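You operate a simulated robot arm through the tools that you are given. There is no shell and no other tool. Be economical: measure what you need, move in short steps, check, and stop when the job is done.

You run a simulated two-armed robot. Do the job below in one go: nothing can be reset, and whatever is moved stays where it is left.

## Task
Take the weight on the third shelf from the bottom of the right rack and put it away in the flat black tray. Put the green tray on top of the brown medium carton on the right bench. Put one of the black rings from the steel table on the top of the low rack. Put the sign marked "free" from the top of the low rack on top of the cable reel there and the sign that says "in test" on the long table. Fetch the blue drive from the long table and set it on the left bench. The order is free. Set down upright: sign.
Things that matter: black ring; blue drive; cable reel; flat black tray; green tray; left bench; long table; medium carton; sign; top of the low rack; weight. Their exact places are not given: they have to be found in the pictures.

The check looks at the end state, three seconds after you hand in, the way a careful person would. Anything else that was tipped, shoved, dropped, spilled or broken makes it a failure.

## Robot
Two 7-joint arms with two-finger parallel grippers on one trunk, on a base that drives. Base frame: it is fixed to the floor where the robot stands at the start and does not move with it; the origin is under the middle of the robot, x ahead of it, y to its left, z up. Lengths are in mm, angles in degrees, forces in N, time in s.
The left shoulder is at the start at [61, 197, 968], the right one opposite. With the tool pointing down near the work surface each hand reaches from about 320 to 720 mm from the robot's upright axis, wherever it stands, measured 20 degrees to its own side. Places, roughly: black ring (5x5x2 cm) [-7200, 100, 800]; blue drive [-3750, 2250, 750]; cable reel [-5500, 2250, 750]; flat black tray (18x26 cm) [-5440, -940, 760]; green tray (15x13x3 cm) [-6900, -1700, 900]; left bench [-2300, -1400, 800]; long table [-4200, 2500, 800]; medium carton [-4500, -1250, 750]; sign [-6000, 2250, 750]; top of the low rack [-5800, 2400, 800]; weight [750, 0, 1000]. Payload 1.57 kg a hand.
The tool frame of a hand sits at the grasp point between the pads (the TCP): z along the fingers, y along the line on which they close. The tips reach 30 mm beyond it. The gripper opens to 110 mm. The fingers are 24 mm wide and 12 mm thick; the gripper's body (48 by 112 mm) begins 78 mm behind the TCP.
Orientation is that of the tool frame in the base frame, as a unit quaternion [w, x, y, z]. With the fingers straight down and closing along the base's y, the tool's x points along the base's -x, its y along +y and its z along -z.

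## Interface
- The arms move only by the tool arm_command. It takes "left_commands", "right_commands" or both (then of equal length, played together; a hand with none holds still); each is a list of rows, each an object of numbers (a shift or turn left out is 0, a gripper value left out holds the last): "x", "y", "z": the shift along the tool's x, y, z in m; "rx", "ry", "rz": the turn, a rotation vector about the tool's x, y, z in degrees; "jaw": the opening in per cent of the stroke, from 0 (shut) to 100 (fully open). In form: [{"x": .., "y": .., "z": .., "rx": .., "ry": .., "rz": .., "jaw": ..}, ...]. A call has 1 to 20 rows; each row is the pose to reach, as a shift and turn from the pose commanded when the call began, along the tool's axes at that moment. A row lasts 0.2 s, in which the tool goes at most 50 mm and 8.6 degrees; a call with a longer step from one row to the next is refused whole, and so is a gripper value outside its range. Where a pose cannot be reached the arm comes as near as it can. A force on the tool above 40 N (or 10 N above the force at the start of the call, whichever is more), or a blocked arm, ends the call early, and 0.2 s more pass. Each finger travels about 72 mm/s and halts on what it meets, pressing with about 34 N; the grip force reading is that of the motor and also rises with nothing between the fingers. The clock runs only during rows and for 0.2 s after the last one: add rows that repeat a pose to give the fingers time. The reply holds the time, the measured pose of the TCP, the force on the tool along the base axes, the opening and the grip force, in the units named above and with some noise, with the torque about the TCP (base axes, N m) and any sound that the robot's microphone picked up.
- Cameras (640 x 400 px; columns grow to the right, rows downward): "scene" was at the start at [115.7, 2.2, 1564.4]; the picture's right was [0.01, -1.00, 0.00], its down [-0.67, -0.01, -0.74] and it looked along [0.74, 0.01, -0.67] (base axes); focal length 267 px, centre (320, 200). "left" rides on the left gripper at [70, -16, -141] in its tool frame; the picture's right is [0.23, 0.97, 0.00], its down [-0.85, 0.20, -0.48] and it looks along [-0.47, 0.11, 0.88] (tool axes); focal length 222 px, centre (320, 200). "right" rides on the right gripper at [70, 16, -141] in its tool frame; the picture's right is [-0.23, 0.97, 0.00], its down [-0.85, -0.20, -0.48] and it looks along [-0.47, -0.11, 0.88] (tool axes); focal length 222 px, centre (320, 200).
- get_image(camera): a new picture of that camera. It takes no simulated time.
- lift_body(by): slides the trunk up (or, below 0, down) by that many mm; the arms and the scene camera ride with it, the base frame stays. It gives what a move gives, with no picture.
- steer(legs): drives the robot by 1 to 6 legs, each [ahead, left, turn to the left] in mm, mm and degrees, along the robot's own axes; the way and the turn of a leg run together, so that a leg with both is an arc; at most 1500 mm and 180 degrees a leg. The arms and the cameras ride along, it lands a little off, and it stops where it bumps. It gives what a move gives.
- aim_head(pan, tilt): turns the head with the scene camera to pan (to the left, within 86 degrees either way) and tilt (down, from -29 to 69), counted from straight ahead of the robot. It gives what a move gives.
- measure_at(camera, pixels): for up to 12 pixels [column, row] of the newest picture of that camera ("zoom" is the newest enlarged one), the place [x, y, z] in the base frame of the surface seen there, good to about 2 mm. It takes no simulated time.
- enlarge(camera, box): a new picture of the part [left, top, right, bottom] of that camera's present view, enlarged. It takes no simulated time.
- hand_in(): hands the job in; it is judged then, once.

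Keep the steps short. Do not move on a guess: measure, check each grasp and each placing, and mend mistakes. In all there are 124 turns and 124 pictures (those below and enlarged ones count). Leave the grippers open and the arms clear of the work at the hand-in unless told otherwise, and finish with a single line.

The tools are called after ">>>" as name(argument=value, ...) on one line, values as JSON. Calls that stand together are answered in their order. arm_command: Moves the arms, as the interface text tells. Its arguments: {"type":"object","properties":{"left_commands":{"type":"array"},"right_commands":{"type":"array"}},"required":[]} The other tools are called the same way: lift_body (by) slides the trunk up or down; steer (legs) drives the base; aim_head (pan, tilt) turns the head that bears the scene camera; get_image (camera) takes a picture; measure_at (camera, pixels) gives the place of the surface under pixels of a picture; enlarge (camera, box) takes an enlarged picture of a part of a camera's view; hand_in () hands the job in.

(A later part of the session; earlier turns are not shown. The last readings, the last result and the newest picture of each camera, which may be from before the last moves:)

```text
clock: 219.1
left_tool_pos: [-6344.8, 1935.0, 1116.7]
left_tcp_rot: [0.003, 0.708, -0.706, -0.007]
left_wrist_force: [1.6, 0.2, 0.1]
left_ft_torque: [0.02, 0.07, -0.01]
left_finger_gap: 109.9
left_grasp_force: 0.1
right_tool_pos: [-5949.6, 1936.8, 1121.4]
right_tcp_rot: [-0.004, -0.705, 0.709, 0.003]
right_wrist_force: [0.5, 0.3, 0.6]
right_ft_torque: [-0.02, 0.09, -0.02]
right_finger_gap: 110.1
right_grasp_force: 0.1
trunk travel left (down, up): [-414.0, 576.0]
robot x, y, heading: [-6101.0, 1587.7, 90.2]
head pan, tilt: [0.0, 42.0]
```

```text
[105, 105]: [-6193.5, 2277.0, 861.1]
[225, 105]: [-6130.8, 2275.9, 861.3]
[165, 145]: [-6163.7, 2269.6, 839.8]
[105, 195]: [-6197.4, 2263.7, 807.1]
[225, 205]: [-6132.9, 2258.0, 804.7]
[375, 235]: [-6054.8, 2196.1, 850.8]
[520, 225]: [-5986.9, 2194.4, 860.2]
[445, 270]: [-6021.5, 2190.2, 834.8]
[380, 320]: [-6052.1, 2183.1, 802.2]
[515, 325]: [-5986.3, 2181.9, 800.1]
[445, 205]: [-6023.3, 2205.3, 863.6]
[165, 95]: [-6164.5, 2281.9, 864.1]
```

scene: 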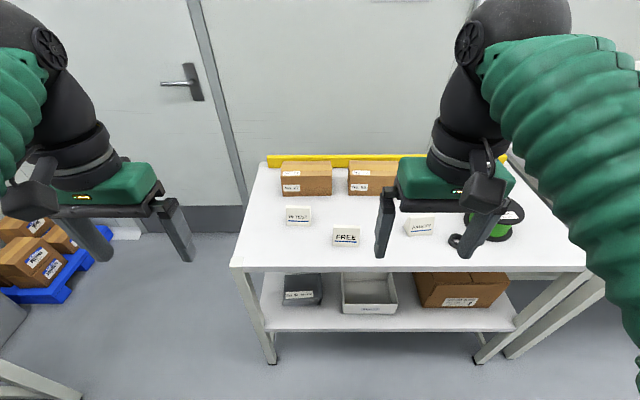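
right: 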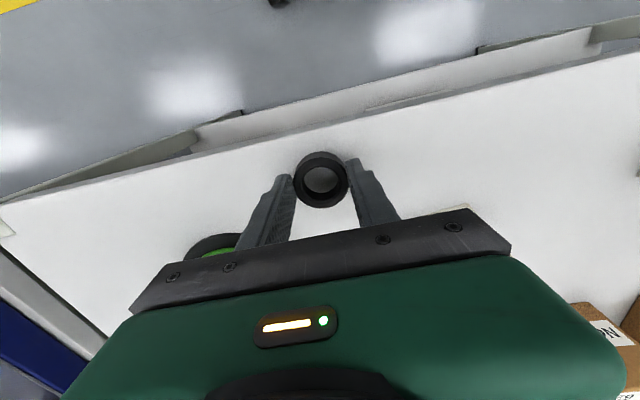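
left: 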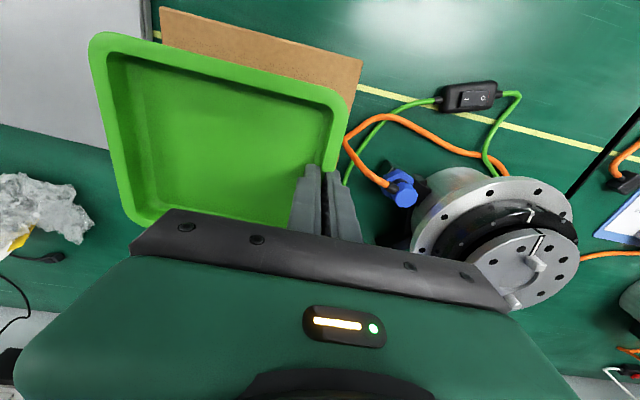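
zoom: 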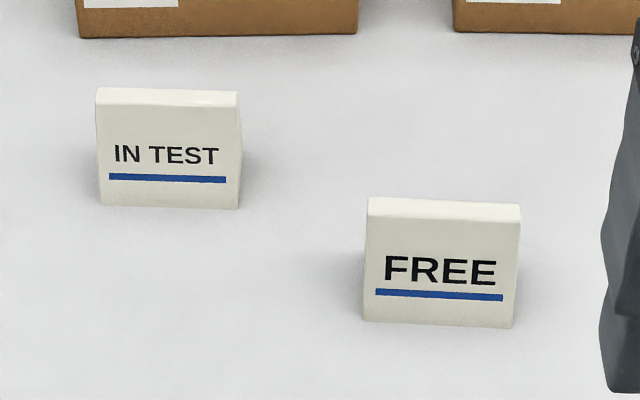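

Signs are ~75 mm wide, 64 mm tall wedges. I'll drive 110 mm closer, then bring the open left hand above IN TEST (centre ≈[−6163, 2277]).

>>> steer(legs=[[110, 0, 0]])

>>> arm_command(left_commands=[{"x": -0.029, "y": -0.023}, {"x": -0.058, "y": -0.046}, {"x": -0.087, "y": -0.069}, {"x": -0.116, "y": -0.092}, {"x": -0.145, "y": -0.115}, {"x": -0.174, "y": -0.138}, {"x": -0.203, "y": -0.161}, {"x": -0.231, "y": -0.182}, {"x": -0.231, "y": -0.182, "z": 0.045}, {"x": -0.231, "y": -0.182, "z": 0.09}, {"x": -0.231, "y": -0.182, "z": 0.13}, {"x": -0.231, "y": -0.182, "z": 0.17}, {"x": -0.231, "y": -0.182, "z": 0.17}])

>>> get_image(camera="left")

```text
clock: 220.3
left_tool_pos: [-6354.7, 2044.2, 1115.9]
left_tcp_rot: [0.0, 0.709, -0.705, -0.003]
left_wrist_force: [0.4, 0.5, -0.7]
left_ft_torque: [-0.02, -0.01, -0.01]
left_finger_gap: 110.2
left_grasp_force: 0.0
right_tool_pos: [-5959.2, 2047.9, 1121.2]
right_tcp_rot: [-0.001, -0.706, 0.708, -0.001]
right_wrist_force: [-0.4, 0.5, -0.9]
right_ft_torque: [-0.03, 0.02, 0.04]
right_finger_gap: 109.9
right_grasp_force: 0.1
trunk travel left (down, up): [-414.0, 576.0]
robot x, y, heading: [-6103.9, 1695.9, 90.6]
head pan, tilt: [0.0, 42.0]
```

```text
clock: 223.1
left_tool_pos: [-6170.6, 2274.2, 947.9]
left_tcp_rot: [0.001, 0.709, -0.705, -0.004]
left_wrist_force: [0.6, -0.6, 0.1]
left_ft_torque: [0.01, 0.01, -0.03]
left_finger_gap: 109.8
left_grasp_force: 0.1
left hand out of reach, approached as far as the arm can: row 5, 6, 7, 8, 9, 10
right_tool_pos: [-5958.2, 2047.7, 1122.2]
right_tcp_rot: [-0.002, -0.706, 0.708, -0.001]
right_wrist_force: [0.4, 0.0, -1.3]
right_ft_torque: [0.0, 0.02, -0.02]
right_finger_gap: 109.9
right_grasp_force: 0.1
trunk travel left (down, up): [-414.0, 576.0]
robot x, y, heading: [-6104.8, 1695.7, 90.6]
head pan, tilt: [0.0, 42.0]
```

```text
42 pictures are left
```

left: 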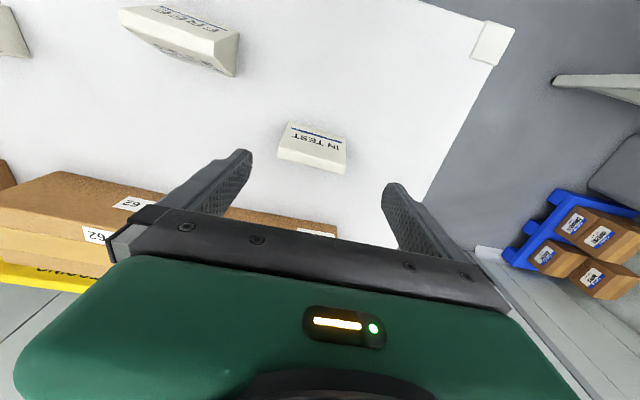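

>>> enlarge(camera="left", box=[260, 110, 370, 185])

>>> measure_at(camera="left", pixels=[[284, 146], [343, 160], [310, 140], [291, 124], [343, 142], [300, 168], [312, 162], [270, 150], [150, 190], [200, 195], [235, 60], [185, 25]])

```text
5.33 times, centred on (315, 148) of left
```

zoom: 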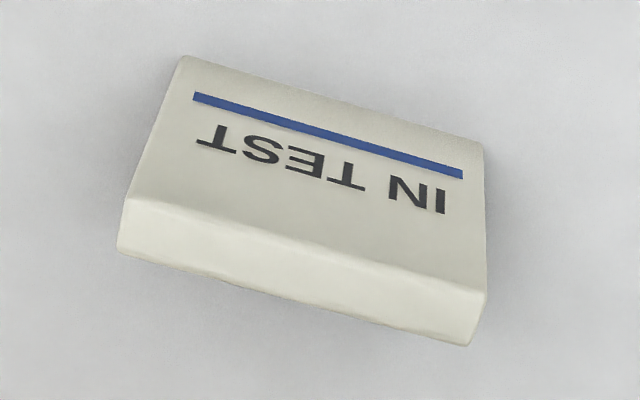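

```text
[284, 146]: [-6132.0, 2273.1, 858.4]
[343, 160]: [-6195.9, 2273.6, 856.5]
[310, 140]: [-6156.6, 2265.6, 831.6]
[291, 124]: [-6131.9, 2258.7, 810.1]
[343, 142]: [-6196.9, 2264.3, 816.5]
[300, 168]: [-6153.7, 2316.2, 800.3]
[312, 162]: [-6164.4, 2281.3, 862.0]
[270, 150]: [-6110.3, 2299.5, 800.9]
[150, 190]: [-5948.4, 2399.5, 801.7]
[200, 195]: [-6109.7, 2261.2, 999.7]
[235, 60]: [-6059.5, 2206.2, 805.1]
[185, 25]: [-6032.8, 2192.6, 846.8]
```

Sign centre ≈[−6164, 2280], width ≈66 mm. I'll correct ~6 mm, descend to z≈840 and close.

>>> arm_command(left_commands=[{"x": -0.006, "y": -0.006}, {"x": -0.006, "y": -0.006, "z": 0.035}, {"x": -0.006, "y": -0.006, "z": 0.07}, {"x": -0.006, "y": -0.006, "z": 0.095}, {"x": -0.006, "y": -0.006, "z": 0.108}, {"x": -0.006, "y": -0.006, "z": 0.108}, {"x": -0.006, "y": -0.006, "z": 0.108, "jaw": 75}, {"x": -0.006, "y": -0.006, "z": 0.108, "jaw": 50}, {"x": -0.006, "y": -0.006, "z": 0.108, "jaw": 50}, {"x": -0.006, "y": -0.006, "z": 0.108, "jaw": 50}])

>>> get_image(camera="left")

```text
clock: 225.3
left_tool_pos: [-6169.8, 2285.4, 838.3]
left_tcp_rot: [0.002, 0.709, -0.706, -0.004]
left_wrist_force: [0.3, 0.0, -0.3]
left_ft_torque: [0.02, -0.02, 0.0]
left_finger_gap: 74.2
left_grasp_force: 33.6
right_tool_pos: [-5957.0, 2047.9, 1121.7]
right_tcp_rot: [-0.001, -0.706, 0.709, 0.0]
right_wrist_force: [0.3, 0.5, 0.4]
right_ft_torque: [-0.01, -0.04, 0.03]
right_finger_gap: 109.9
right_grasp_force: 0.1
trunk travel left (down, up): [-414.0, 576.0]
robot x, y, heading: [-6102.8, 1696.0, 90.3]
head pan, tilt: [0.0, 42.0]
```

```text
40 pictures are left
```

left: 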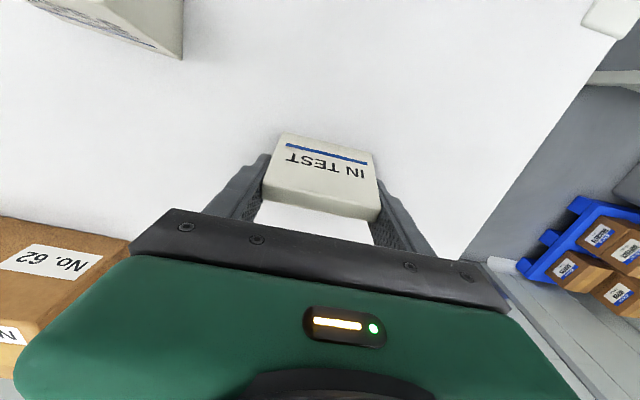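

IN TEST is gripped (74 mm). Lift and retract to the left, then bring the right hand over FREE in the same call.

>>> arm_command(left_commands=[{"z": -0.03}, {"z": -0.075}, {"z": -0.12}, {"z": -0.16}, {"z": -0.2}, {"z": -0.23, "x": 0.03, "y": 0.023}, {"z": -0.25, "x": 0.06, "y": 0.046}, {"z": -0.26, "x": 0.09, "y": 0.07}, {"z": -0.27, "x": 0.12, "y": 0.092}, {"z": -0.28, "x": 0.15, "y": 0.115}, {"z": -0.28, "x": 0.18, "y": 0.138}, {"z": -0.28, "x": 0.21, "y": 0.16}, {"z": -0.28, "x": 0.24, "y": 0.18}, {"z": -0.28, "x": 0.24, "y": 0.18}])

>>> arm_command(right_commands=[{"x": -0.03, "y": 0.012}, {"x": -0.06, "y": 0.024}, {"x": -0.09, "y": 0.036}, {"x": -0.12, "y": 0.048}, {"x": -0.152, "y": 0.06}, {"x": -0.152, "y": 0.06, "z": 0.045}, {"x": -0.152, "y": 0.06, "z": 0.09}, {"x": -0.152, "y": 0.06, "z": 0.135}, {"x": -0.152, "y": 0.06, "z": 0.175}, {"x": -0.152, "y": 0.06, "z": 0.175}])

>>> get_image(camera="right")

>>> measure_at(camera="right", pixels=[[300, 130], [340, 130], [320, 145], [320, 120], [320, 160], [290, 140], [350, 140]])

```text
clock: 228.3
left_tool_pos: [-6347.8, 2041.3, 1117.1]
left_tcp_rot: [0.001, 0.709, -0.706, -0.003]
left_wrist_force: [0.0, 0.9, -1.0]
left_ft_torque: [0.01, 0.0, -0.03]
left_finger_gap: 74.2
left_grasp_force: 34.8
left hand out of reach, approached as far as the arm can: row 4, 5, 6, 7
right_tool_pos: [-5958.4, 2048.0, 1121.2]
right_tcp_rot: [-0.002, -0.707, 0.707, -0.001]
right_wrist_force: [-1.1, 1.1, -1.1]
right_ft_torque: [-0.03, 0.01, 0.01]
right_finger_gap: 110.0
right_grasp_force: 0.1
trunk travel left (down, up): [-414.0, 576.0]
robot x, y, heading: [-6104.2, 1696.1, 90.0]
head pan, tilt: [0.0, 42.0]
```

```text
clock: 230.5
left_tool_pos: [-6347.0, 2037.7, 1119.2]
left_tcp_rot: [0.001, 0.709, -0.706, -0.003]
left_wrist_force: [0.0, -0.5, 0.2]
left_ft_torque: [-0.02, 0.02, -0.02]
left_finger_gap: 74.2
left_grasp_force: 34.0
right_tool_pos: [-6016.6, 2198.9, 948.2]
right_tcp_rot: [-0.001, -0.707, 0.707, 0.0]
right_wrist_force: [-0.7, -0.1, 1.2]
right_ft_torque: [0.02, 0.0, 0.01]
right_finger_gap: 109.8
right_grasp_force: 0.0
right hand out of reach, approached as far as the arm can: row 4, 5
trunk travel left (down, up): [-414.0, 576.0]
robot x, y, heading: [-6100.6, 1696.0, 90.5]
head pan, tilt: [0.0, 42.0]
```

```text
39 pictures are left
```

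right: 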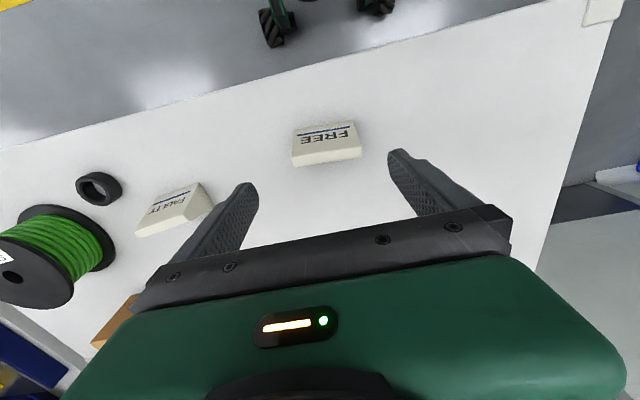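

```text
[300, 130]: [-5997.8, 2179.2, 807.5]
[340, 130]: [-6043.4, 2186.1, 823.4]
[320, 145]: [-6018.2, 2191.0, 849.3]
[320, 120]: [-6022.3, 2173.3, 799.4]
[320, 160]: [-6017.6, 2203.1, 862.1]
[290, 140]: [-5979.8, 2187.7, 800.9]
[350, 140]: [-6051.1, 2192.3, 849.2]
```

The ring lies flat on the rack. FREE centre ≈[−6021, 2204]. Correct by 5 mm each, descend to z≈839 and close.

>>> arm_command(right_commands=[{"x": -0.005, "y": 0.0045}, {"x": -0.005, "y": 0.0045, "z": 0.035}, {"x": -0.005, "y": 0.0045, "z": 0.07}, {"x": -0.005, "y": 0.0045, "z": 0.095}, {"x": -0.005, "y": 0.0045, "z": 0.109}, {"x": -0.005, "y": 0.0045, "z": 0.109}, {"x": -0.005, "y": 0.0045, "z": 0.109, "jaw": 75}, {"x": -0.005, "y": 0.0045, "z": 0.109, "jaw": 50}, {"x": -0.005, "y": 0.0045, "z": 0.109, "jaw": 50}, {"x": -0.005, "y": 0.0045, "z": 0.109, "jaw": 50}])

>>> arm_command(right_commands=[{"z": -0.03}, {"z": -0.075}, {"z": -0.12}, {"z": -0.16}, {"z": -0.2}, {"z": -0.23, "x": 0.03, "y": -0.011}, {"z": -0.25, "x": 0.06, "y": -0.022}, {"z": -0.27, "x": 0.09, "y": -0.033}, {"z": -0.28, "x": 0.12, "y": -0.044}, {"z": -0.28, "x": 0.155, "y": -0.06}, {"z": -0.28, "x": 0.155, "y": -0.06}])

>>> get_image(camera="right")

```text
clock: 232.7
left_tool_pos: [-6346.7, 2038.8, 1117.3]
left_tcp_rot: [0.001, 0.709, -0.705, -0.003]
left_wrist_force: [0.2, -0.1, -1.4]
left_ft_torque: [-0.01, 0.03, 0.0]
left_finger_gap: 74.3
left_grasp_force: 33.9
right_tool_pos: [-6022.2, 2204.0, 838.8]
right_tcp_rot: [-0.002, -0.706, 0.709, 0.0]
right_wrist_force: [0.8, -0.5, -0.6]
right_ft_torque: [-0.02, -0.05, -0.02]
right_finger_gap: 75.7
right_grasp_force: 33.7
trunk travel left (down, up): [-414.0, 576.0]
robot x, y, heading: [-6107.8, 1693.2, 90.4]
head pan, tilt: [0.0, 42.0]
```

```text
clock: 235.1
left_tool_pos: [-6345.8, 2040.4, 1119.4]
left_tcp_rot: [0.001, 0.709, -0.705, -0.003]
left_wrist_force: [0.4, -1.2, -1.0]
left_ft_torque: [-0.02, 0.0, -0.02]
left_finger_gap: 74.2
left_grasp_force: 33.5
right_tool_pos: [-5963.2, 2049.6, 1116.1]
right_tcp_rot: [-0.002, -0.707, 0.708, 0.0]
right_wrist_force: [0.0, -0.1, -0.2]
right_ft_torque: [0.0, 0.0, 0.02]
right_finger_gap: 75.3
right_grasp_force: 33.8
trunk travel left (down, up): [-414.0, 576.0]
robot x, y, heading: [-6105.3, 1696.6, 90.1]
head pan, tilt: [0.0, 42.0]
```

```text
38 pictures are left
```

right: 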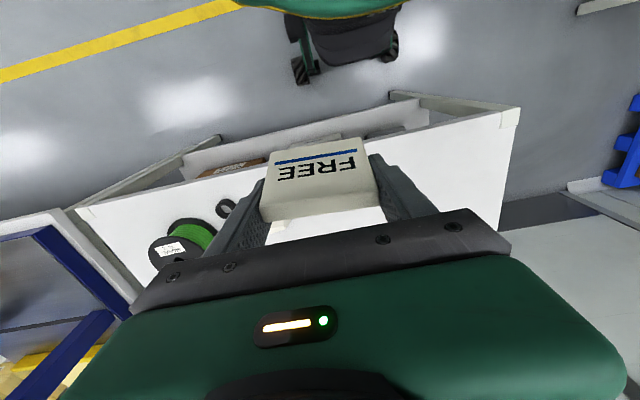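

Both signs are held. Slide right 370 mm to bring the reel in front of the right hand, and look.

>>> steer(legs=[[0, -370, 0]])

>>> aim_head(pan=-12, tilt=45)

>>> get_image(camera="scene")

>>> get_image(camera="right")

```text
clock: 237.5
left_tool_pos: [-5978.1, 2040.9, 1117.0]
left_tcp_rot: [-0.001, 0.709, -0.706, -0.002]
left_wrist_force: [-0.6, 0.7, -0.5]
left_ft_torque: [-0.03, -0.03, -0.01]
left_finger_gap: 73.9
left_grasp_force: 34.3
right_tool_pos: [-5593.9, 2049.7, 1119.5]
right_tcp_rot: [0.0, -0.706, 0.709, -0.001]
right_wrist_force: [0.2, 0.6, 0.3]
right_ft_torque: [0.03, -0.04, -0.02]
right_finger_gap: 75.0
right_grasp_force: 34.2
trunk travel left (down, up): [-414.0, 576.0]
robot x, y, heading: [-5727.8, 1696.8, 90.2]
head pan, tilt: [0.0, 42.0]
```

```text
clock: 238.2
left_tool_pos: [-5974.9, 2040.7, 1118.3]
left_tcp_rot: [0.0, 0.708, -0.706, -0.003]
left_wrist_force: [-0.3, 0.5, -1.0]
left_ft_torque: [-0.02, 0.0, 0.01]
left_finger_gap: 74.2
left_grasp_force: 34.2
right_tool_pos: [-5590.6, 2049.3, 1117.9]
right_tcp_rot: [0.0, -0.706, 0.709, 0.0]
right_wrist_force: [0.2, -0.2, -0.8]
right_ft_torque: [-0.03, -0.04, 0.0]
right_finger_gap: 75.1
right_grasp_force: 34.0
trunk travel left (down, up): [-414.0, 576.0]
robot x, y, heading: [-5727.3, 1695.0, 89.7]
head pan, tilt: [-12.0, 45.0]
```

```text
37 pictures are left
```

scene: 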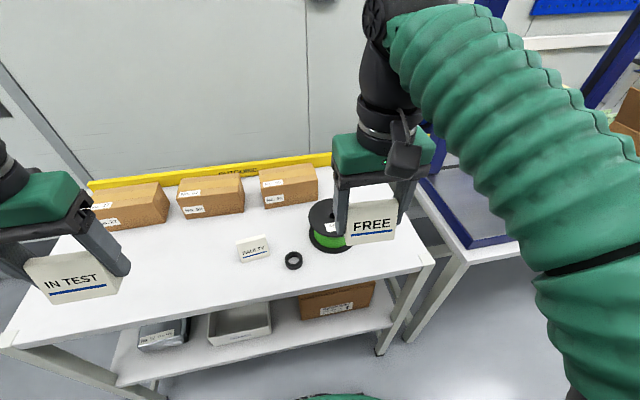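

```text
36 pictures are left
```

right: 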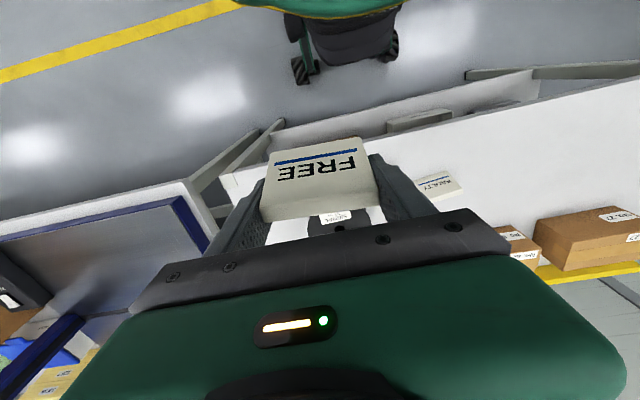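

Measuring the visible part of the reel's top flange.

>>> enlarge(camera="scene", box=[290, 185, 410, 265])

>>> measure_at(camera="scene", pixels=[[310, 215], [310, 222], [314, 208], [322, 202], [330, 202], [314, 230], [325, 235], [335, 238], [327, 220], [345, 250]])

>>> measure_at(camera="right", pixels=[[335, 217], [380, 215], [345, 228], [372, 225], [320, 225], [385, 205]])

```text
5.00 times, centred on (350, 225) of scene
```

zoom: 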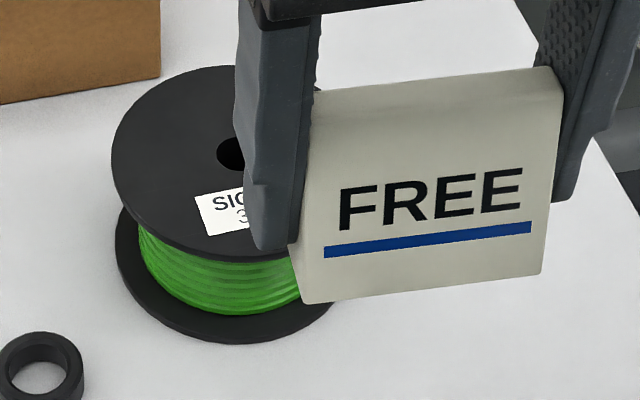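

```text
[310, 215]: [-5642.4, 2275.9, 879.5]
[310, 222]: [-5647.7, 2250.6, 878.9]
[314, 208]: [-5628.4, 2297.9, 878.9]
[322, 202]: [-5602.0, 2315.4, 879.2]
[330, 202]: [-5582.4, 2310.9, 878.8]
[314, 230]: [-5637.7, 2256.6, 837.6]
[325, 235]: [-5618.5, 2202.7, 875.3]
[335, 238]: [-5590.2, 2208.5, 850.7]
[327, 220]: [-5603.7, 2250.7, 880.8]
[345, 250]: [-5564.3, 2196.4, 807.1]
```

```text
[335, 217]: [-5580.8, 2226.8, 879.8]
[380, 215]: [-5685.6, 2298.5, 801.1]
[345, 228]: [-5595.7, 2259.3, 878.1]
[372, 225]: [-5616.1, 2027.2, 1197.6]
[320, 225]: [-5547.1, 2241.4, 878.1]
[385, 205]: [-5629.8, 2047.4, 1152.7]
```

Flange centre ≈[−5587, 2258], radius ≈60, top z 879. Move FREE over it and down to hover ~20 mm above.

>>> arm_command(right_commands=[{"x": -0.042}, {"x": -0.084}, {"x": -0.126, "y": -0.002}, {"x": -0.168, "y": -0.004}, {"x": -0.209, "y": -0.004}, {"x": -0.209, "y": -0.004, "z": 0.045}, {"x": -0.209, "y": -0.004, "z": 0.09}, {"x": -0.209, "y": -0.004, "z": 0.135}, {"x": -0.209, "y": -0.004, "z": 0.175}, {"x": -0.209, "y": -0.004, "z": 0.18}, {"x": -0.209, "y": -0.004, "z": 0.18}])

>>> get_image(camera="right")

>>> enlarge(camera="scene", box=[280, 165, 420, 265])

```text
clock: 240.6
left_tool_pos: [-5972.8, 2041.7, 1119.2]
left_tcp_rot: [0.001, 0.709, -0.705, -0.003]
left_wrist_force: [0.1, -0.1, 0.2]
left_ft_torque: [0.01, 0.03, -0.01]
left_finger_gap: 74.4
left_grasp_force: 33.7
right_tool_pos: [-5584.9, 2257.1, 934.4]
right_tcp_rot: [-0.001, -0.705, 0.709, 0.0]
right_wrist_force: [0.4, 0.3, 0.0]
right_ft_torque: [-0.02, 0.0, -0.02]
right_finger_gap: 75.0
right_grasp_force: 34.2
right hand out of reach, approached as far as the arm can: row 3, 4, 5, 6
trunk travel left (down, up): [-414.0, 576.0]
robot x, y, heading: [-5728.5, 1702.9, 90.3]
head pan, tilt: [-12.0, 45.0]
```

```text
34 pictures are left
```

right: 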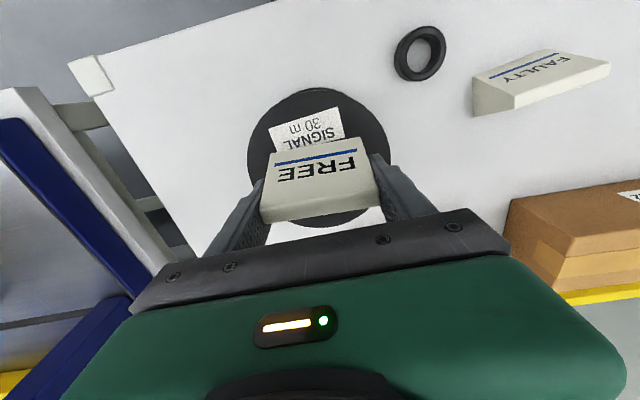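

```text
4.00 times, centred on (350, 215) of scene
```

zoom: 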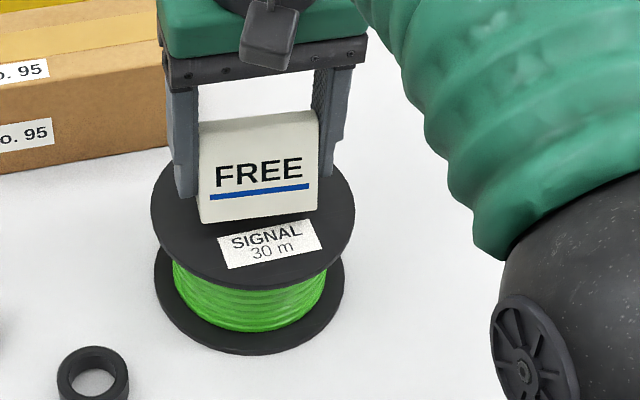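

Centred. Lowering gently ~16–18 mm to contact.

>>> arm_command(right_commands=[{"z": 0.007}, {"z": 0.012}, {"z": 0.015}, {"z": 0.0165}, {"z": 0.0165}])

```text
clock: 241.8
left_tool_pos: [-5973.5, 2040.7, 1117.9]
left_tcp_rot: [0.001, 0.708, -0.706, -0.003]
left_wrist_force: [-0.4, -0.4, 0.1]
left_ft_torque: [0.03, 0.0, -0.02]
left_finger_gap: 74.0
left_grasp_force: 34.1
right_tool_pos: [-5586.1, 2258.1, 920.2]
right_tcp_rot: [-0.002, -0.706, 0.708, 0.0]
right_wrist_force: [0.0, -0.1, -0.4]
right_ft_torque: [0.01, 0.0, -0.04]
right_finger_gap: 74.8
right_grasp_force: 34.0
trunk travel left (down, up): [-414.0, 576.0]
robot x, y, heading: [-5732.7, 1698.3, 90.0]
head pan, tilt: [-12.0, 45.0]
```

>>> arm_command(right_commands=[{"z": 0.001}, {"z": 0.002}, {"z": 0.002}])

```text
clock: 242.6
left_tool_pos: [-5972.7, 2042.2, 1118.2]
left_tcp_rot: [0.0, 0.708, -0.706, -0.003]
left_wrist_force: [-0.6, -0.4, -0.9]
left_ft_torque: [0.03, -0.03, 0.0]
left_finger_gap: 73.9
left_grasp_force: 34.4
right_tool_pos: [-5584.7, 2258.7, 918.2]
right_tcp_rot: [-0.002, -0.706, 0.708, 0.0]
right_wrist_force: [0.6, 0.5, -1.5]
right_ft_torque: [0.0, 0.0, 0.04]
right_finger_gap: 74.8
right_grasp_force: 34.3
trunk travel left (down, up): [-414.0, 576.0]
robot x, y, heading: [-5731.0, 1697.4, 89.8]
head pan, tilt: [-12.0, 45.0]
```

No contact yet; 1.5 mm more, then open evenly, rise and retract.

>>> arm_command(right_commands=[{"z": 0.001}, {"z": 0.0018}, {"z": 0.0018}, {"z": 0.0018, "jaw": 72}, {"z": 0.0018, "jaw": 78}, {"z": 0.0018, "jaw": 84}, {"z": 0.0018, "jaw": 90}, {"z": -0.02}, {"z": -0.05}, {"z": -0.09}, {"z": -0.13}, {"z": -0.16}, {"z": -0.185, "x": 0.03}, {"z": -0.2, "x": 0.07}, {"z": -0.2, "x": 0.11}, {"z": -0.2, "x": 0.15}, {"z": -0.2, "x": 0.19}, {"z": -0.2, "x": 0.21}, {"z": -0.2, "x": 0.21}])

>>> get_image(camera="scene")

>>> get_image(camera="right")

```text
clock: 246.6
left_tool_pos: [-5974.2, 2042.1, 1118.9]
left_tcp_rot: [0.0, 0.708, -0.706, -0.003]
left_wrist_force: [1.5, 0.9, -0.7]
left_ft_torque: [-0.02, -0.03, -0.04]
left_finger_gap: 74.1
left_grasp_force: 33.4
right_tool_pos: [-5586.7, 2051.7, 1115.2]
right_tcp_rot: [-0.002, -0.706, 0.708, 0.0]
right_wrist_force: [-0.2, -0.1, -0.3]
right_ft_torque: [-0.02, -0.02, 0.01]
right_finger_gap: 99.2
right_grasp_force: 0.0
right hand out of reach, approached as far as the arm can: row 12, 13, 14
trunk travel left (down, up): [-414.0, 576.0]
robot x, y, heading: [-5730.7, 1700.4, 90.3]
head pan, tilt: [-12.0, 45.0]
```

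```text
32 pictures are left
```

scene: 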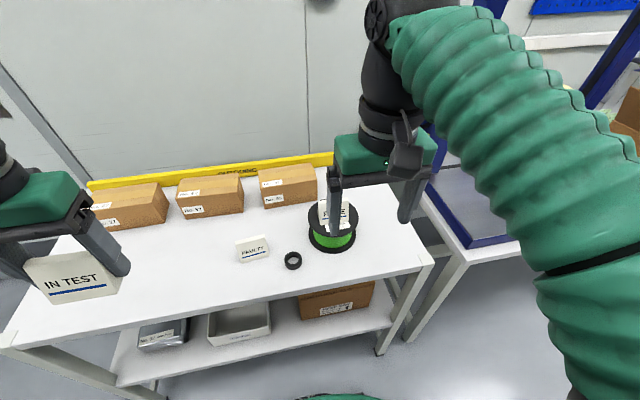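

```text
31 pictures are left
```

right: 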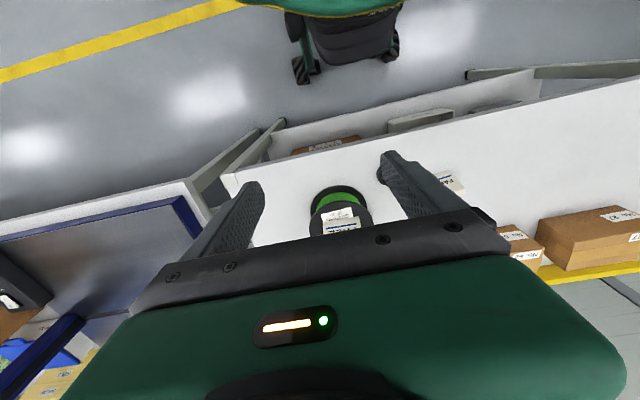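

FREE stands upright on the reel. Now the long table: back 250 mm, slide right 1450 mm to x≈−4280, and look.

>>> steer(legs=[[-250, 0, 0], [0, -1450, 0]])

>>> aim_head(pan=-5, tilt=35)

>>> get_image(camera="scene")

```text
clock: 255.3
left_tool_pos: [-4511.4, 1775.9, 1117.0]
left_tcp_rot: [-0.001, -0.7, 0.714, 0.003]
left_wrist_force: [-0.6, -0.3, 0.0]
left_ft_torque: [-0.01, 0.0, -0.02]
left_finger_gap: 74.1
left_grasp_force: 34.1
right_tool_pos: [-4125.3, 1775.1, 1116.6]
right_tcp_rot: [-0.002, -0.697, 0.717, 0.0]
right_wrist_force: [0.4, -0.2, -0.9]
right_ft_torque: [-0.03, -0.04, 0.02]
right_finger_gap: 99.0
right_grasp_force: 0.1
trunk travel left (down, up): [-414.0, 576.0]
robot x, y, heading: [-4276.7, 1426.3, 88.5]
head pan, tilt: [-12.0, 45.0]
```

```text
clock: 256.0
left_tool_pos: [-4510.0, 1775.4, 1117.6]
left_tcp_rot: [-0.001, -0.699, 0.715, 0.003]
left_wrist_force: [0.0, -1.1, -0.6]
left_ft_torque: [0.02, 0.02, 0.0]
left_finger_gap: 74.1
left_grasp_force: 34.0
right_tool_pos: [-4122.9, 1775.6, 1116.0]
right_tcp_rot: [-0.001, -0.697, 0.717, -0.001]
right_wrist_force: [-0.9, 0.0, -0.5]
right_ft_torque: [-0.02, 0.01, 0.0]
right_finger_gap: 99.1
right_grasp_force: 0.0
trunk travel left (down, up): [-414.0, 576.0]
robot x, y, heading: [-4278.7, 1424.1, 88.6]
head pan, tilt: [-5.0, 35.0]
```

```text
30 pictures are left
```

scene: 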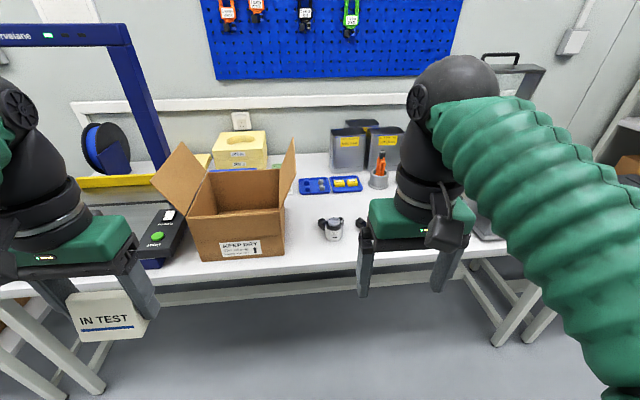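

I'll measure free spots and slide 330 mm further right to see the blue drive past the arm.

>>> measure_at(camera="scene", pixels=[[310, 215], [300, 250], [333, 230], [350, 205], [345, 245], [420, 235], [485, 225]])

>>> steer(legs=[[60, -330, 1.5]])

>>> aim_head(pan=0, tilt=38)

>>> get_image(camera="scene")

>>> get_image(camera="right")

```text
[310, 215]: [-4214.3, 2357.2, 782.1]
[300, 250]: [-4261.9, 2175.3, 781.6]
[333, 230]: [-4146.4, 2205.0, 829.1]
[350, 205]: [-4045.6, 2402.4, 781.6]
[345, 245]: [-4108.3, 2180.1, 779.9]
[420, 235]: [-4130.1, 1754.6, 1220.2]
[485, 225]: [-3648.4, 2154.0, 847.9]
```

```text
clock: 258.2
left_tool_pos: [-4187.9, 1828.2, 1116.9]
left_tcp_rot: [0.0, -0.704, 0.71, 0.003]
left_wrist_force: [0.7, 0.2, -0.3]
left_ft_torque: [-0.03, -0.05, -0.01]
left_finger_gap: 74.2
left_grasp_force: 33.7
right_tool_pos: [-3801.5, 1832.1, 1115.2]
right_tcp_rot: [-0.001, -0.701, 0.713, -0.001]
right_wrist_force: [0.2, -0.6, -0.5]
right_ft_torque: [0.05, -0.01, 0.0]
right_finger_gap: 99.2
right_grasp_force: 0.0
trunk travel left (down, up): [-414.0, 576.0]
robot x, y, heading: [-3950.4, 1478.4, 89.3]
head pan, tilt: [-5.0, 35.0]
```

```text
clock: 258.9
left_tool_pos: [-4186.3, 1827.5, 1117.3]
left_tcp_rot: [0.0, -0.703, 0.711, 0.004]
left_wrist_force: [-0.5, -0.3, -0.5]
left_ft_torque: [0.01, -0.02, 0.0]
left_finger_gap: 74.5
left_grasp_force: 34.3
right_tool_pos: [-3799.1, 1831.9, 1115.7]
right_tcp_rot: [-0.001, -0.701, 0.713, 0.001]
right_wrist_force: [-1.0, -0.7, 0.1]
right_ft_torque: [-0.02, 0.02, -0.01]
right_finger_gap: 99.0
right_grasp_force: 0.0
trunk travel left (down, up): [-414.0, 576.0]
robot x, y, heading: [-3941.4, 1480.2, 89.4]
head pan, tilt: [0.0, 38.0]
```

```text
29 pictures are left
```

scene: 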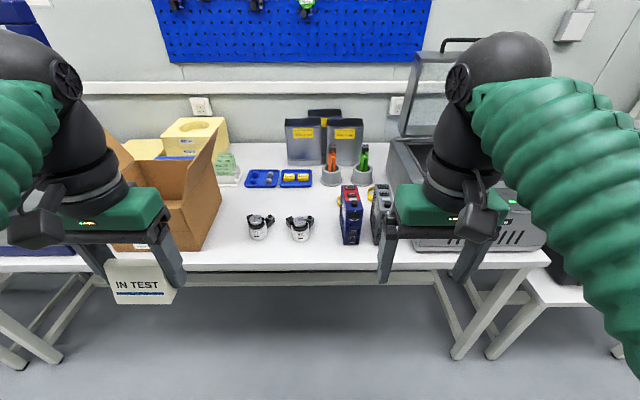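

```text
28 pictures are left
```

right: 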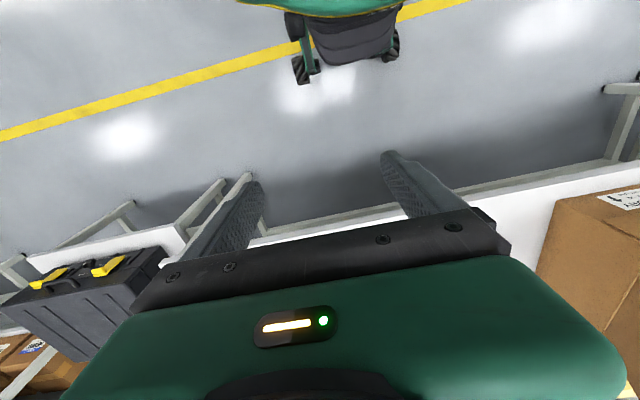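

The blue drive stands at (351,215), a grey unit close to its right. Zooming and measuring, plus the free area for the sign.

>>> enlarge(camera="scene", box=[210, 165, 410, 265])

>>> measure_at(camera="scene", pixels=[[342, 190], [357, 190], [344, 208], [361, 208], [350, 240], [350, 200], [374, 195], [372, 240], [225, 240], [285, 205], [318, 240], [290, 262]])

```text
3.20 times, centred on (310, 215) of scene
```

zoom: 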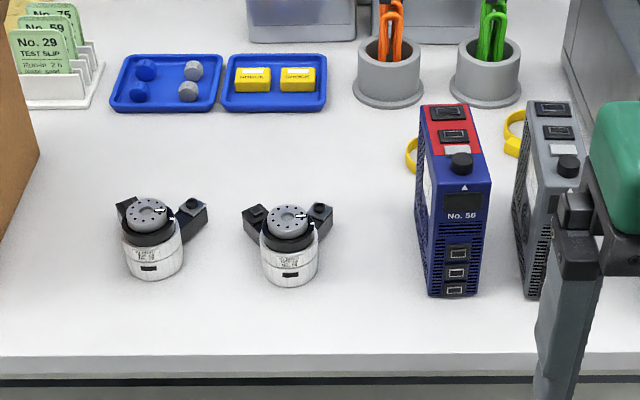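

```text
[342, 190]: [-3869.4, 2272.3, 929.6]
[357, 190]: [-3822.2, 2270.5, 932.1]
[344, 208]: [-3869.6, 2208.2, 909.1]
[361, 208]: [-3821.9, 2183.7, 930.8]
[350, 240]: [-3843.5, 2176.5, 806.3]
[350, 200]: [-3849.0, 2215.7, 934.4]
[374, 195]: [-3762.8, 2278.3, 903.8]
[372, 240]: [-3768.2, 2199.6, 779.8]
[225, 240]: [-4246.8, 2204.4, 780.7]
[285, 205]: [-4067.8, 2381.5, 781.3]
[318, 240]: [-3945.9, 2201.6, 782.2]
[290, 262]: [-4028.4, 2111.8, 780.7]
```

Drive: x −3870…−3821, y 2177…2275, z 780…930; grey unit begins at x≈−3766. For the sign I choose the free area behind the motors, about [−4035, 2350] (table z 781). Drive closer, then bring the left hand there, hovering.

>>> steer(legs=[[240, -26, 0.7]])

>>> arm_command(left_commands=[{"z": 0.04}, {"z": 0.08}, {"z": 0.12}, {"z": 0.12, "x": -0.035, "y": -0.015}, {"z": 0.12, "x": -0.07, "y": -0.03}, {"z": 0.12, "x": -0.105, "y": -0.045}, {"z": 0.12, "x": -0.14, "y": -0.06}, {"z": 0.12, "x": -0.175, "y": -0.075}, {"z": 0.12, "x": -0.21, "y": -0.09}, {"z": 0.12, "x": -0.245, "y": -0.105}, {"z": 0.12, "x": -0.28, "y": -0.12}, {"z": 0.16, "x": -0.28, "y": -0.12}, {"z": 0.2, "x": -0.28, "y": -0.12}, {"z": 0.24, "x": -0.28, "y": -0.12}, {"z": 0.24, "x": -0.28, "y": -0.12}])

>>> get_image(camera="left")

>>> get_image(camera="scene")

```text
clock: 260.6
left_tool_pos: [-4163.2, 2060.8, 1117.9]
left_tcp_rot: [0.001, 0.707, -0.707, -0.003]
left_wrist_force: [-0.1, 0.1, -0.1]
left_ft_torque: [-0.05, 0.02, 0.02]
left_finger_gap: 74.2
left_grasp_force: 34.1
right_tool_pos: [-3775.5, 2071.2, 1115.1]
right_tcp_rot: [-0.001, -0.705, 0.709, -0.001]
right_wrist_force: [-0.1, 0.0, 0.3]
right_ft_torque: [-0.02, 0.03, 0.02]
right_finger_gap: 99.0
right_grasp_force: 0.1
trunk travel left (down, up): [-414.0, 576.0]
robot x, y, heading: [-3921.4, 1720.3, 89.8]
head pan, tilt: [0.0, 38.0]
```

```text
clock: 263.8
left_tool_pos: [-4041.7, 2344.1, 877.6]
left_tcp_rot: [0.001, 0.707, -0.707, -0.005]
left_wrist_force: [1.2, -0.1, -0.4]
left_ft_torque: [0.01, -0.02, -0.01]
left_finger_gap: 74.4
left_grasp_force: 34.3
left hand out of reach, approached as far as the arm can: row 11, 12
right_tool_pos: [-3774.5, 2070.9, 1116.3]
right_tcp_rot: [-0.002, -0.705, 0.709, 0.001]
right_wrist_force: [-0.1, 0.5, 0.4]
right_ft_torque: [0.0, -0.05, -0.02]
right_finger_gap: 98.8
right_grasp_force: 0.0
trunk travel left (down, up): [-414.0, 576.0]
robot x, y, heading: [-3920.8, 1716.0, 90.2]
head pan, tilt: [0.0, 38.0]
```

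```text
26 pictures are left
```

left: 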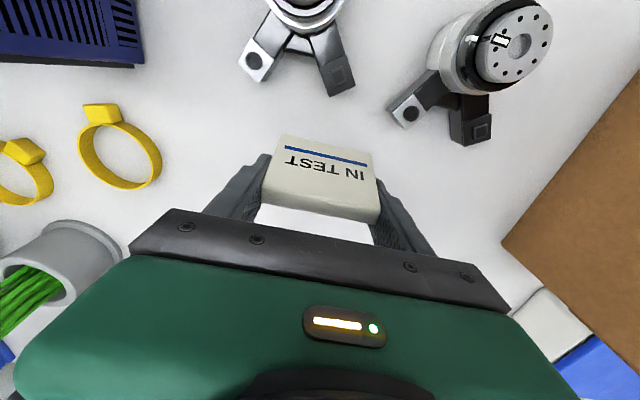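

```text
25 pictures are left
```

scene: 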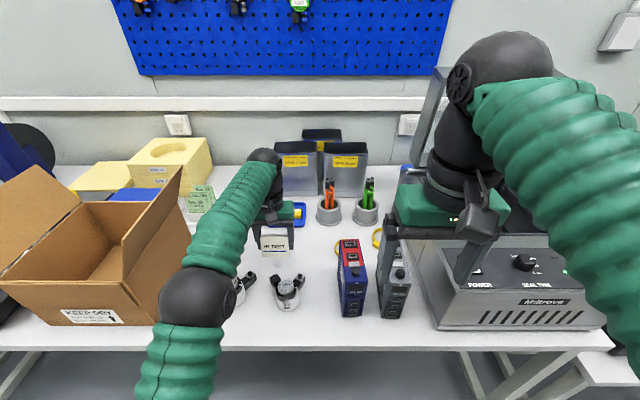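

The spot under the sign is clear. The left elbow is near the carton though; measuring both before descending.

>>> measure_at(camera="scene", pixels=[[195, 295], [170, 300], [175, 270], [160, 240], [175, 180], [165, 310], [205, 345], [150, 290], [160, 320]])

>>> measure_at(camera="left", pixels=[[320, 215], [320, 120], [260, 120], [395, 175], [410, 110], [340, 90]])

```text
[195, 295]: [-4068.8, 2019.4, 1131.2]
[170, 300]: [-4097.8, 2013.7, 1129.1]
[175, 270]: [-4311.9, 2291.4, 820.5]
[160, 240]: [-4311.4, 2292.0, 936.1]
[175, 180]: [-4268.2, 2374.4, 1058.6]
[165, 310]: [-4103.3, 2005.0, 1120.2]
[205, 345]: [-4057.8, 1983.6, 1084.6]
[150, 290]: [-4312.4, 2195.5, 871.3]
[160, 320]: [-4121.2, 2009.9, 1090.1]
```

```text
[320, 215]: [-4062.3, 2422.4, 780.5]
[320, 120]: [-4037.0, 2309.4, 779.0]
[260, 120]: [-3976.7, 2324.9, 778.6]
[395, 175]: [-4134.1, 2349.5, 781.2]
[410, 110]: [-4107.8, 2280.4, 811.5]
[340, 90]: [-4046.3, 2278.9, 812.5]
```

Clear on all sides. Descending ~58 mm, gently at the end.

>>> arm_command(left_commands=[{"z": 0.025}, {"z": 0.045}, {"z": 0.053}, {"z": 0.056}, {"z": 0.058}, {"z": 0.058}])

```text
clock: 265.2
left_tool_pos: [-4043.5, 2341.3, 820.7]
left_tcp_rot: [0.001, 0.708, -0.706, -0.004]
left_wrist_force: [-0.2, -0.3, -0.7]
left_ft_torque: [0.0, -0.02, -0.01]
left_finger_gap: 74.2
left_grasp_force: 34.4
right_tool_pos: [-3773.9, 2071.0, 1116.8]
right_tcp_rot: [-0.002, -0.705, 0.709, 0.001]
right_wrist_force: [-0.3, 0.2, 0.0]
right_ft_torque: [0.02, 0.05, 0.02]
right_finger_gap: 99.1
right_grasp_force: 0.1
trunk travel left (down, up): [-414.0, 576.0]
robot x, y, heading: [-3921.3, 1715.0, 89.8]
head pan, tilt: [0.0, 38.0]
```

Down 2.5 mm more, open evenly, rise and retract.

>>> arm_command(left_commands=[{"z": 0.0015}, {"z": 0.0028}, {"z": 0.0028}, {"z": 0.0028, "jaw": 72}, {"z": 0.0028, "jaw": 78}, {"z": 0.0028, "jaw": 84}, {"z": 0.0028, "jaw": 84}, {"z": -0.02}, {"z": -0.06}, {"z": -0.1}, {"z": -0.14}, {"z": -0.175, "x": 0.005}, {"z": -0.18, "x": 0.045, "y": 0.017}, {"z": -0.18, "x": 0.085, "y": 0.034}, {"z": -0.18, "x": 0.125, "y": 0.051}, {"z": -0.18, "x": 0.165, "y": 0.068}, {"z": -0.18, "x": 0.205, "y": 0.085}, {"z": -0.2, "x": 0.245, "y": 0.103}, {"z": -0.24, "x": 0.265, "y": 0.12}, {"z": -0.28, "x": 0.28, "y": 0.12}])

>>> get_image(camera="scene")

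```text
clock: 269.4
left_tool_pos: [-4160.6, 2060.9, 1102.4]
left_tcp_rot: [-0.001, -0.707, 0.707, 0.003]
left_wrist_force: [-0.5, 0.3, -0.2]
left_ft_torque: [0.01, -0.01, 0.01]
left_finger_gap: 92.5
left_grasp_force: 0.0
left hand out of reach, approached as far as the arm can: row 11, 12
right_tool_pos: [-3774.2, 2070.6, 1115.4]
right_tcp_rot: [-0.002, -0.705, 0.71, 0.002]
right_wrist_force: [0.5, -0.5, 0.0]
right_ft_torque: [0.02, -0.01, 0.05]
right_finger_gap: 99.0
right_grasp_force: 0.1
trunk travel left (down, up): [-414.0, 576.0]
robot x, y, heading: [-3922.1, 1715.1, 90.0]
head pan, tilt: [0.0, 38.0]
```

```text
24 pictures are left
```

scene: 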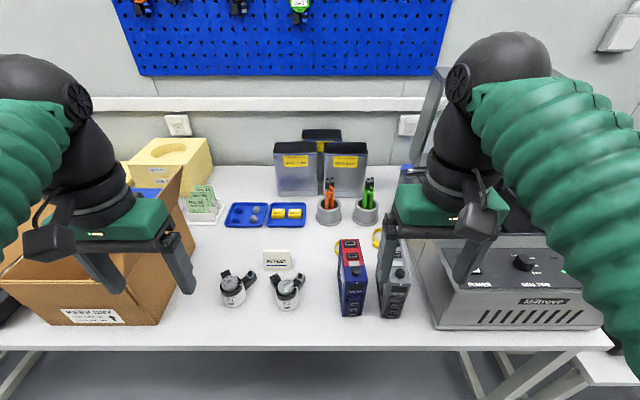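

IN TEST stands upright on the table. Now the drive: right hand (jaw to 75 mm) above it at [−3845, 2226], hovering at z≈990.

>>> arm_command(right_commands=[{"x": -0.026, "y": 0.012, "jaw": 68}, {"x": -0.052, "y": 0.024, "jaw": 68}, {"x": -0.078, "y": 0.036}, {"x": -0.104, "y": 0.048}, {"x": -0.13, "y": 0.06}, {"x": -0.155, "y": 0.0715}, {"x": -0.155, "y": 0.0715, "z": 0.04}, {"x": -0.155, "y": 0.0715, "z": 0.08}, {"x": -0.155, "y": 0.0715, "z": 0.12}, {"x": -0.155, "y": 0.0715, "z": 0.12}])

>>> get_image(camera="right")

>>> measure_at(camera="right", pixels=[[290, 140], [350, 140], [320, 100], [320, 130], [320, 160], [340, 185], [300, 185], [280, 160], [365, 160]])

```text
clock: 271.6
left_tool_pos: [-4160.8, 2062.8, 1101.7]
left_tcp_rot: [0.001, 0.707, -0.707, -0.003]
left_wrist_force: [0.0, 0.8, 0.5]
left_ft_torque: [-0.01, -0.02, 0.02]
left_finger_gap: 92.2
left_grasp_force: 0.0
right_tool_pos: [-3846.8, 2224.2, 993.8]
right_tcp_rot: [-0.002, -0.705, 0.709, 0.0]
right_wrist_force: [0.0, -0.6, 0.4]
right_ft_torque: [0.0, -0.01, -0.01]
right_finger_gap: 74.8
right_grasp_force: 0.0
right hand out of reach, approached as far as the arm can: row 5, 6
trunk travel left (down, up): [-414.0, 576.0]
robot x, y, heading: [-3919.2, 1712.7, 90.1]
head pan, tilt: [0.0, 38.0]
```

```text
23 pictures are left
```

right: 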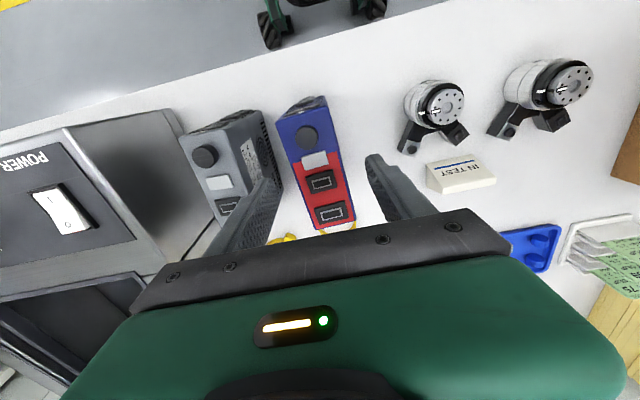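

```text
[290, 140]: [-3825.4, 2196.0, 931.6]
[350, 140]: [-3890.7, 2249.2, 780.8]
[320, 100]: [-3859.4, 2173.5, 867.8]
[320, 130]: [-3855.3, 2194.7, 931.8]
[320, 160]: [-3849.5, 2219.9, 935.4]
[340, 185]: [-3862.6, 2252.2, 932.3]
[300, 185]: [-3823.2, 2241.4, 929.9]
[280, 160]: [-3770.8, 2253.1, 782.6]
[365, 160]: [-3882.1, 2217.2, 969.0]
```

The drive lies centred between the fingers. Descend to z≈890 and close.

>>> arm_command(right_commands=[{"z": 0.03}, {"z": 0.06}, {"z": 0.085}, {"z": 0.104}, {"z": 0.104}, {"z": 0.104, "jaw": 50}, {"z": 0.104, "jaw": 35}, {"z": 0.104, "jaw": 35}, {"z": 0.104, "jaw": 35}])

>>> arm_command(right_commands=[{"z": -0.015}, {"z": -0.03}, {"z": -0.03}])

>>> get_image(camera="right")

```text
clock: 273.6
left_tool_pos: [-4160.2, 2062.9, 1100.2]
left_tcp_rot: [0.0, 0.707, -0.707, -0.003]
left_wrist_force: [0.2, 0.3, 0.2]
left_ft_torque: [0.03, -0.02, -0.03]
left_finger_gap: 92.3
left_grasp_force: 0.1
right_tool_pos: [-3843.2, 2224.9, 890.4]
right_tcp_rot: [0.0, -0.705, 0.709, 0.0]
right_wrist_force: [1.2, -0.8, -0.7]
right_ft_torque: [0.0, -0.28, 0.08]
right_finger_gap: 50.9
right_grasp_force: 34.2
trunk travel left (down, up): [-414.0, 576.0]
robot x, y, heading: [-3917.7, 1716.4, 90.3]
head pan, tilt: [0.0, 38.0]
```

```text
clock: 274.4
left_tool_pos: [-4161.4, 2063.7, 1101.4]
left_tcp_rot: [0.001, 0.707, -0.707, -0.002]
left_wrist_force: [0.0, 1.0, -0.4]
left_ft_torque: [0.0, -0.03, -0.03]
left_finger_gap: 92.1
left_grasp_force: 0.0
right_tool_pos: [-3843.8, 2225.2, 920.4]
right_tcp_rot: [-0.002, -0.704, 0.71, 0.0]
right_wrist_force: [-0.7, 0.2, -8.4]
right_ft_torque: [-0.1, -0.01, 0.02]
right_finger_gap: 50.1
right_grasp_force: 33.9
trunk travel left (down, up): [-414.0, 576.0]
robot x, y, heading: [-3919.1, 1719.7, 90.2]
head pan, tilt: [0.0, 38.0]
```

```text
22 pictures are left
```

right: 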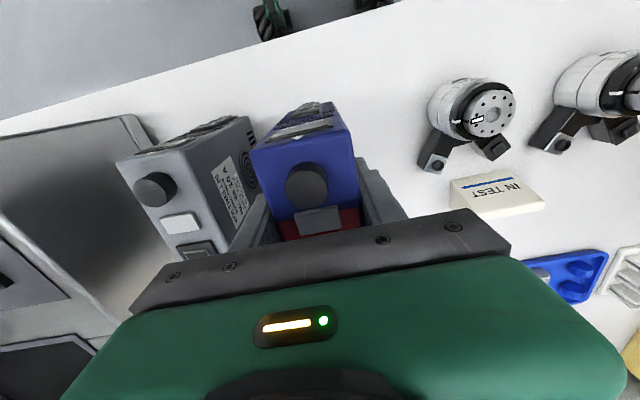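

Lifted (≈0.85 kg, grip firm). Raise and retract it to carry pose, then drive to the left bench: back, turn 180°, slide left, approach.

>>> arm_command(right_commands=[{"z": -0.04}, {"z": -0.08}, {"z": -0.12}, {"z": -0.15, "x": 0.02, "y": -0.01}, {"z": -0.17, "x": 0.05, "y": -0.024}, {"z": -0.18, "x": 0.08, "y": -0.036}, {"z": -0.18, "x": 0.11, "y": -0.048}, {"z": -0.18, "x": 0.14, "y": -0.06}, {"z": -0.18, "x": 0.17, "y": -0.07}, {"z": -0.18, "x": 0.17, "y": -0.07}])

>>> steer(legs=[[-1150, 0, 0], [0, 0, 180], [0, 1500, 0], [450, 100, 0]])

>>> aim_head(pan=0, tilt=33)

>>> get_image(camera="scene")

```text
clock: 276.6
left_tool_pos: [-4161.6, 2064.7, 1100.5]
left_tcp_rot: [-0.002, -0.707, 0.707, 0.002]
left_wrist_force: [0.1, 0.2, 0.1]
left_ft_torque: [-0.01, 0.0, -0.02]
left_finger_gap: 92.3
left_grasp_force: 0.1
right_tool_pos: [-3780.0, 2058.4, 1103.1]
right_tcp_rot: [-0.003, -0.704, 0.71, 0.0]
right_wrist_force: [-0.5, 0.0, -8.4]
right_ft_torque: [-0.09, -0.02, 0.0]
right_finger_gap: 50.2
right_grasp_force: 33.9
trunk travel left (down, up): [-414.0, 576.0]
robot x, y, heading: [-3921.9, 1713.0, 90.0]
head pan, tilt: [0.0, 38.0]
```

```text
clock: 298.9
left_tool_pos: [-2251.6, -423.0, 1101.8]
left_tcp_rot: [0.003, 0.744, 0.669, 0.002]
left_wrist_force: [-0.1, 0.1, 0.1]
left_ft_torque: [0.0, -0.01, 0.03]
left_finger_gap: 92.3
left_grasp_force: 0.1
right_tool_pos: [-2630.2, -376.1, 1105.3]
right_tcp_rot: [0.0, 0.746, 0.666, 0.002]
right_wrist_force: [0.2, 0.2, -8.4]
right_ft_torque: [0.12, -0.06, 0.02]
right_finger_gap: 49.9
right_grasp_force: 34.0
trunk travel left (down, up): [-414.0, 576.0]
robot x, y, heading: [-2453.1, -50.7, -96.3]
head pan, tilt: [0.0, 38.0]
```

```text
clock: 299.6
left_tool_pos: [-2250.4, -422.3, 1100.8]
left_tcp_rot: [0.003, 0.743, 0.669, 0.002]
left_wrist_force: [-0.2, -0.2, 0.6]
left_ft_torque: [0.01, 0.01, 0.01]
left_finger_gap: 92.5
left_grasp_force: 0.1
right_tool_pos: [-2629.3, -375.9, 1103.7]
right_tcp_rot: [0.0, 0.746, 0.666, 0.002]
right_wrist_force: [-0.2, -0.2, -8.3]
right_ft_torque: [0.13, -0.02, -0.03]
right_finger_gap: 49.6
right_grasp_force: 33.4
trunk travel left (down, up): [-414.0, 576.0]
robot x, y, heading: [-2454.2, -52.1, -96.3]
head pan, tilt: [0.0, 33.0]
```

```text
21 pictures are left
```

scene: 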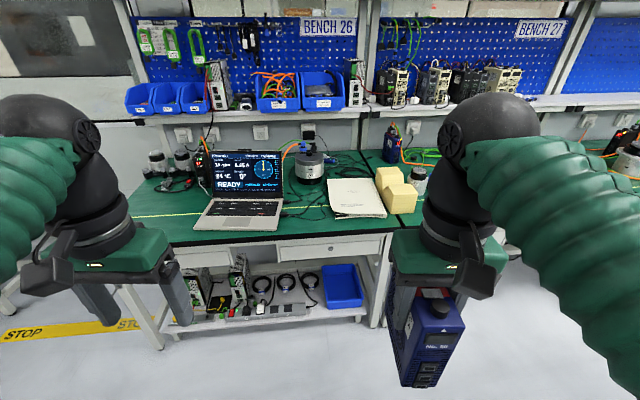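

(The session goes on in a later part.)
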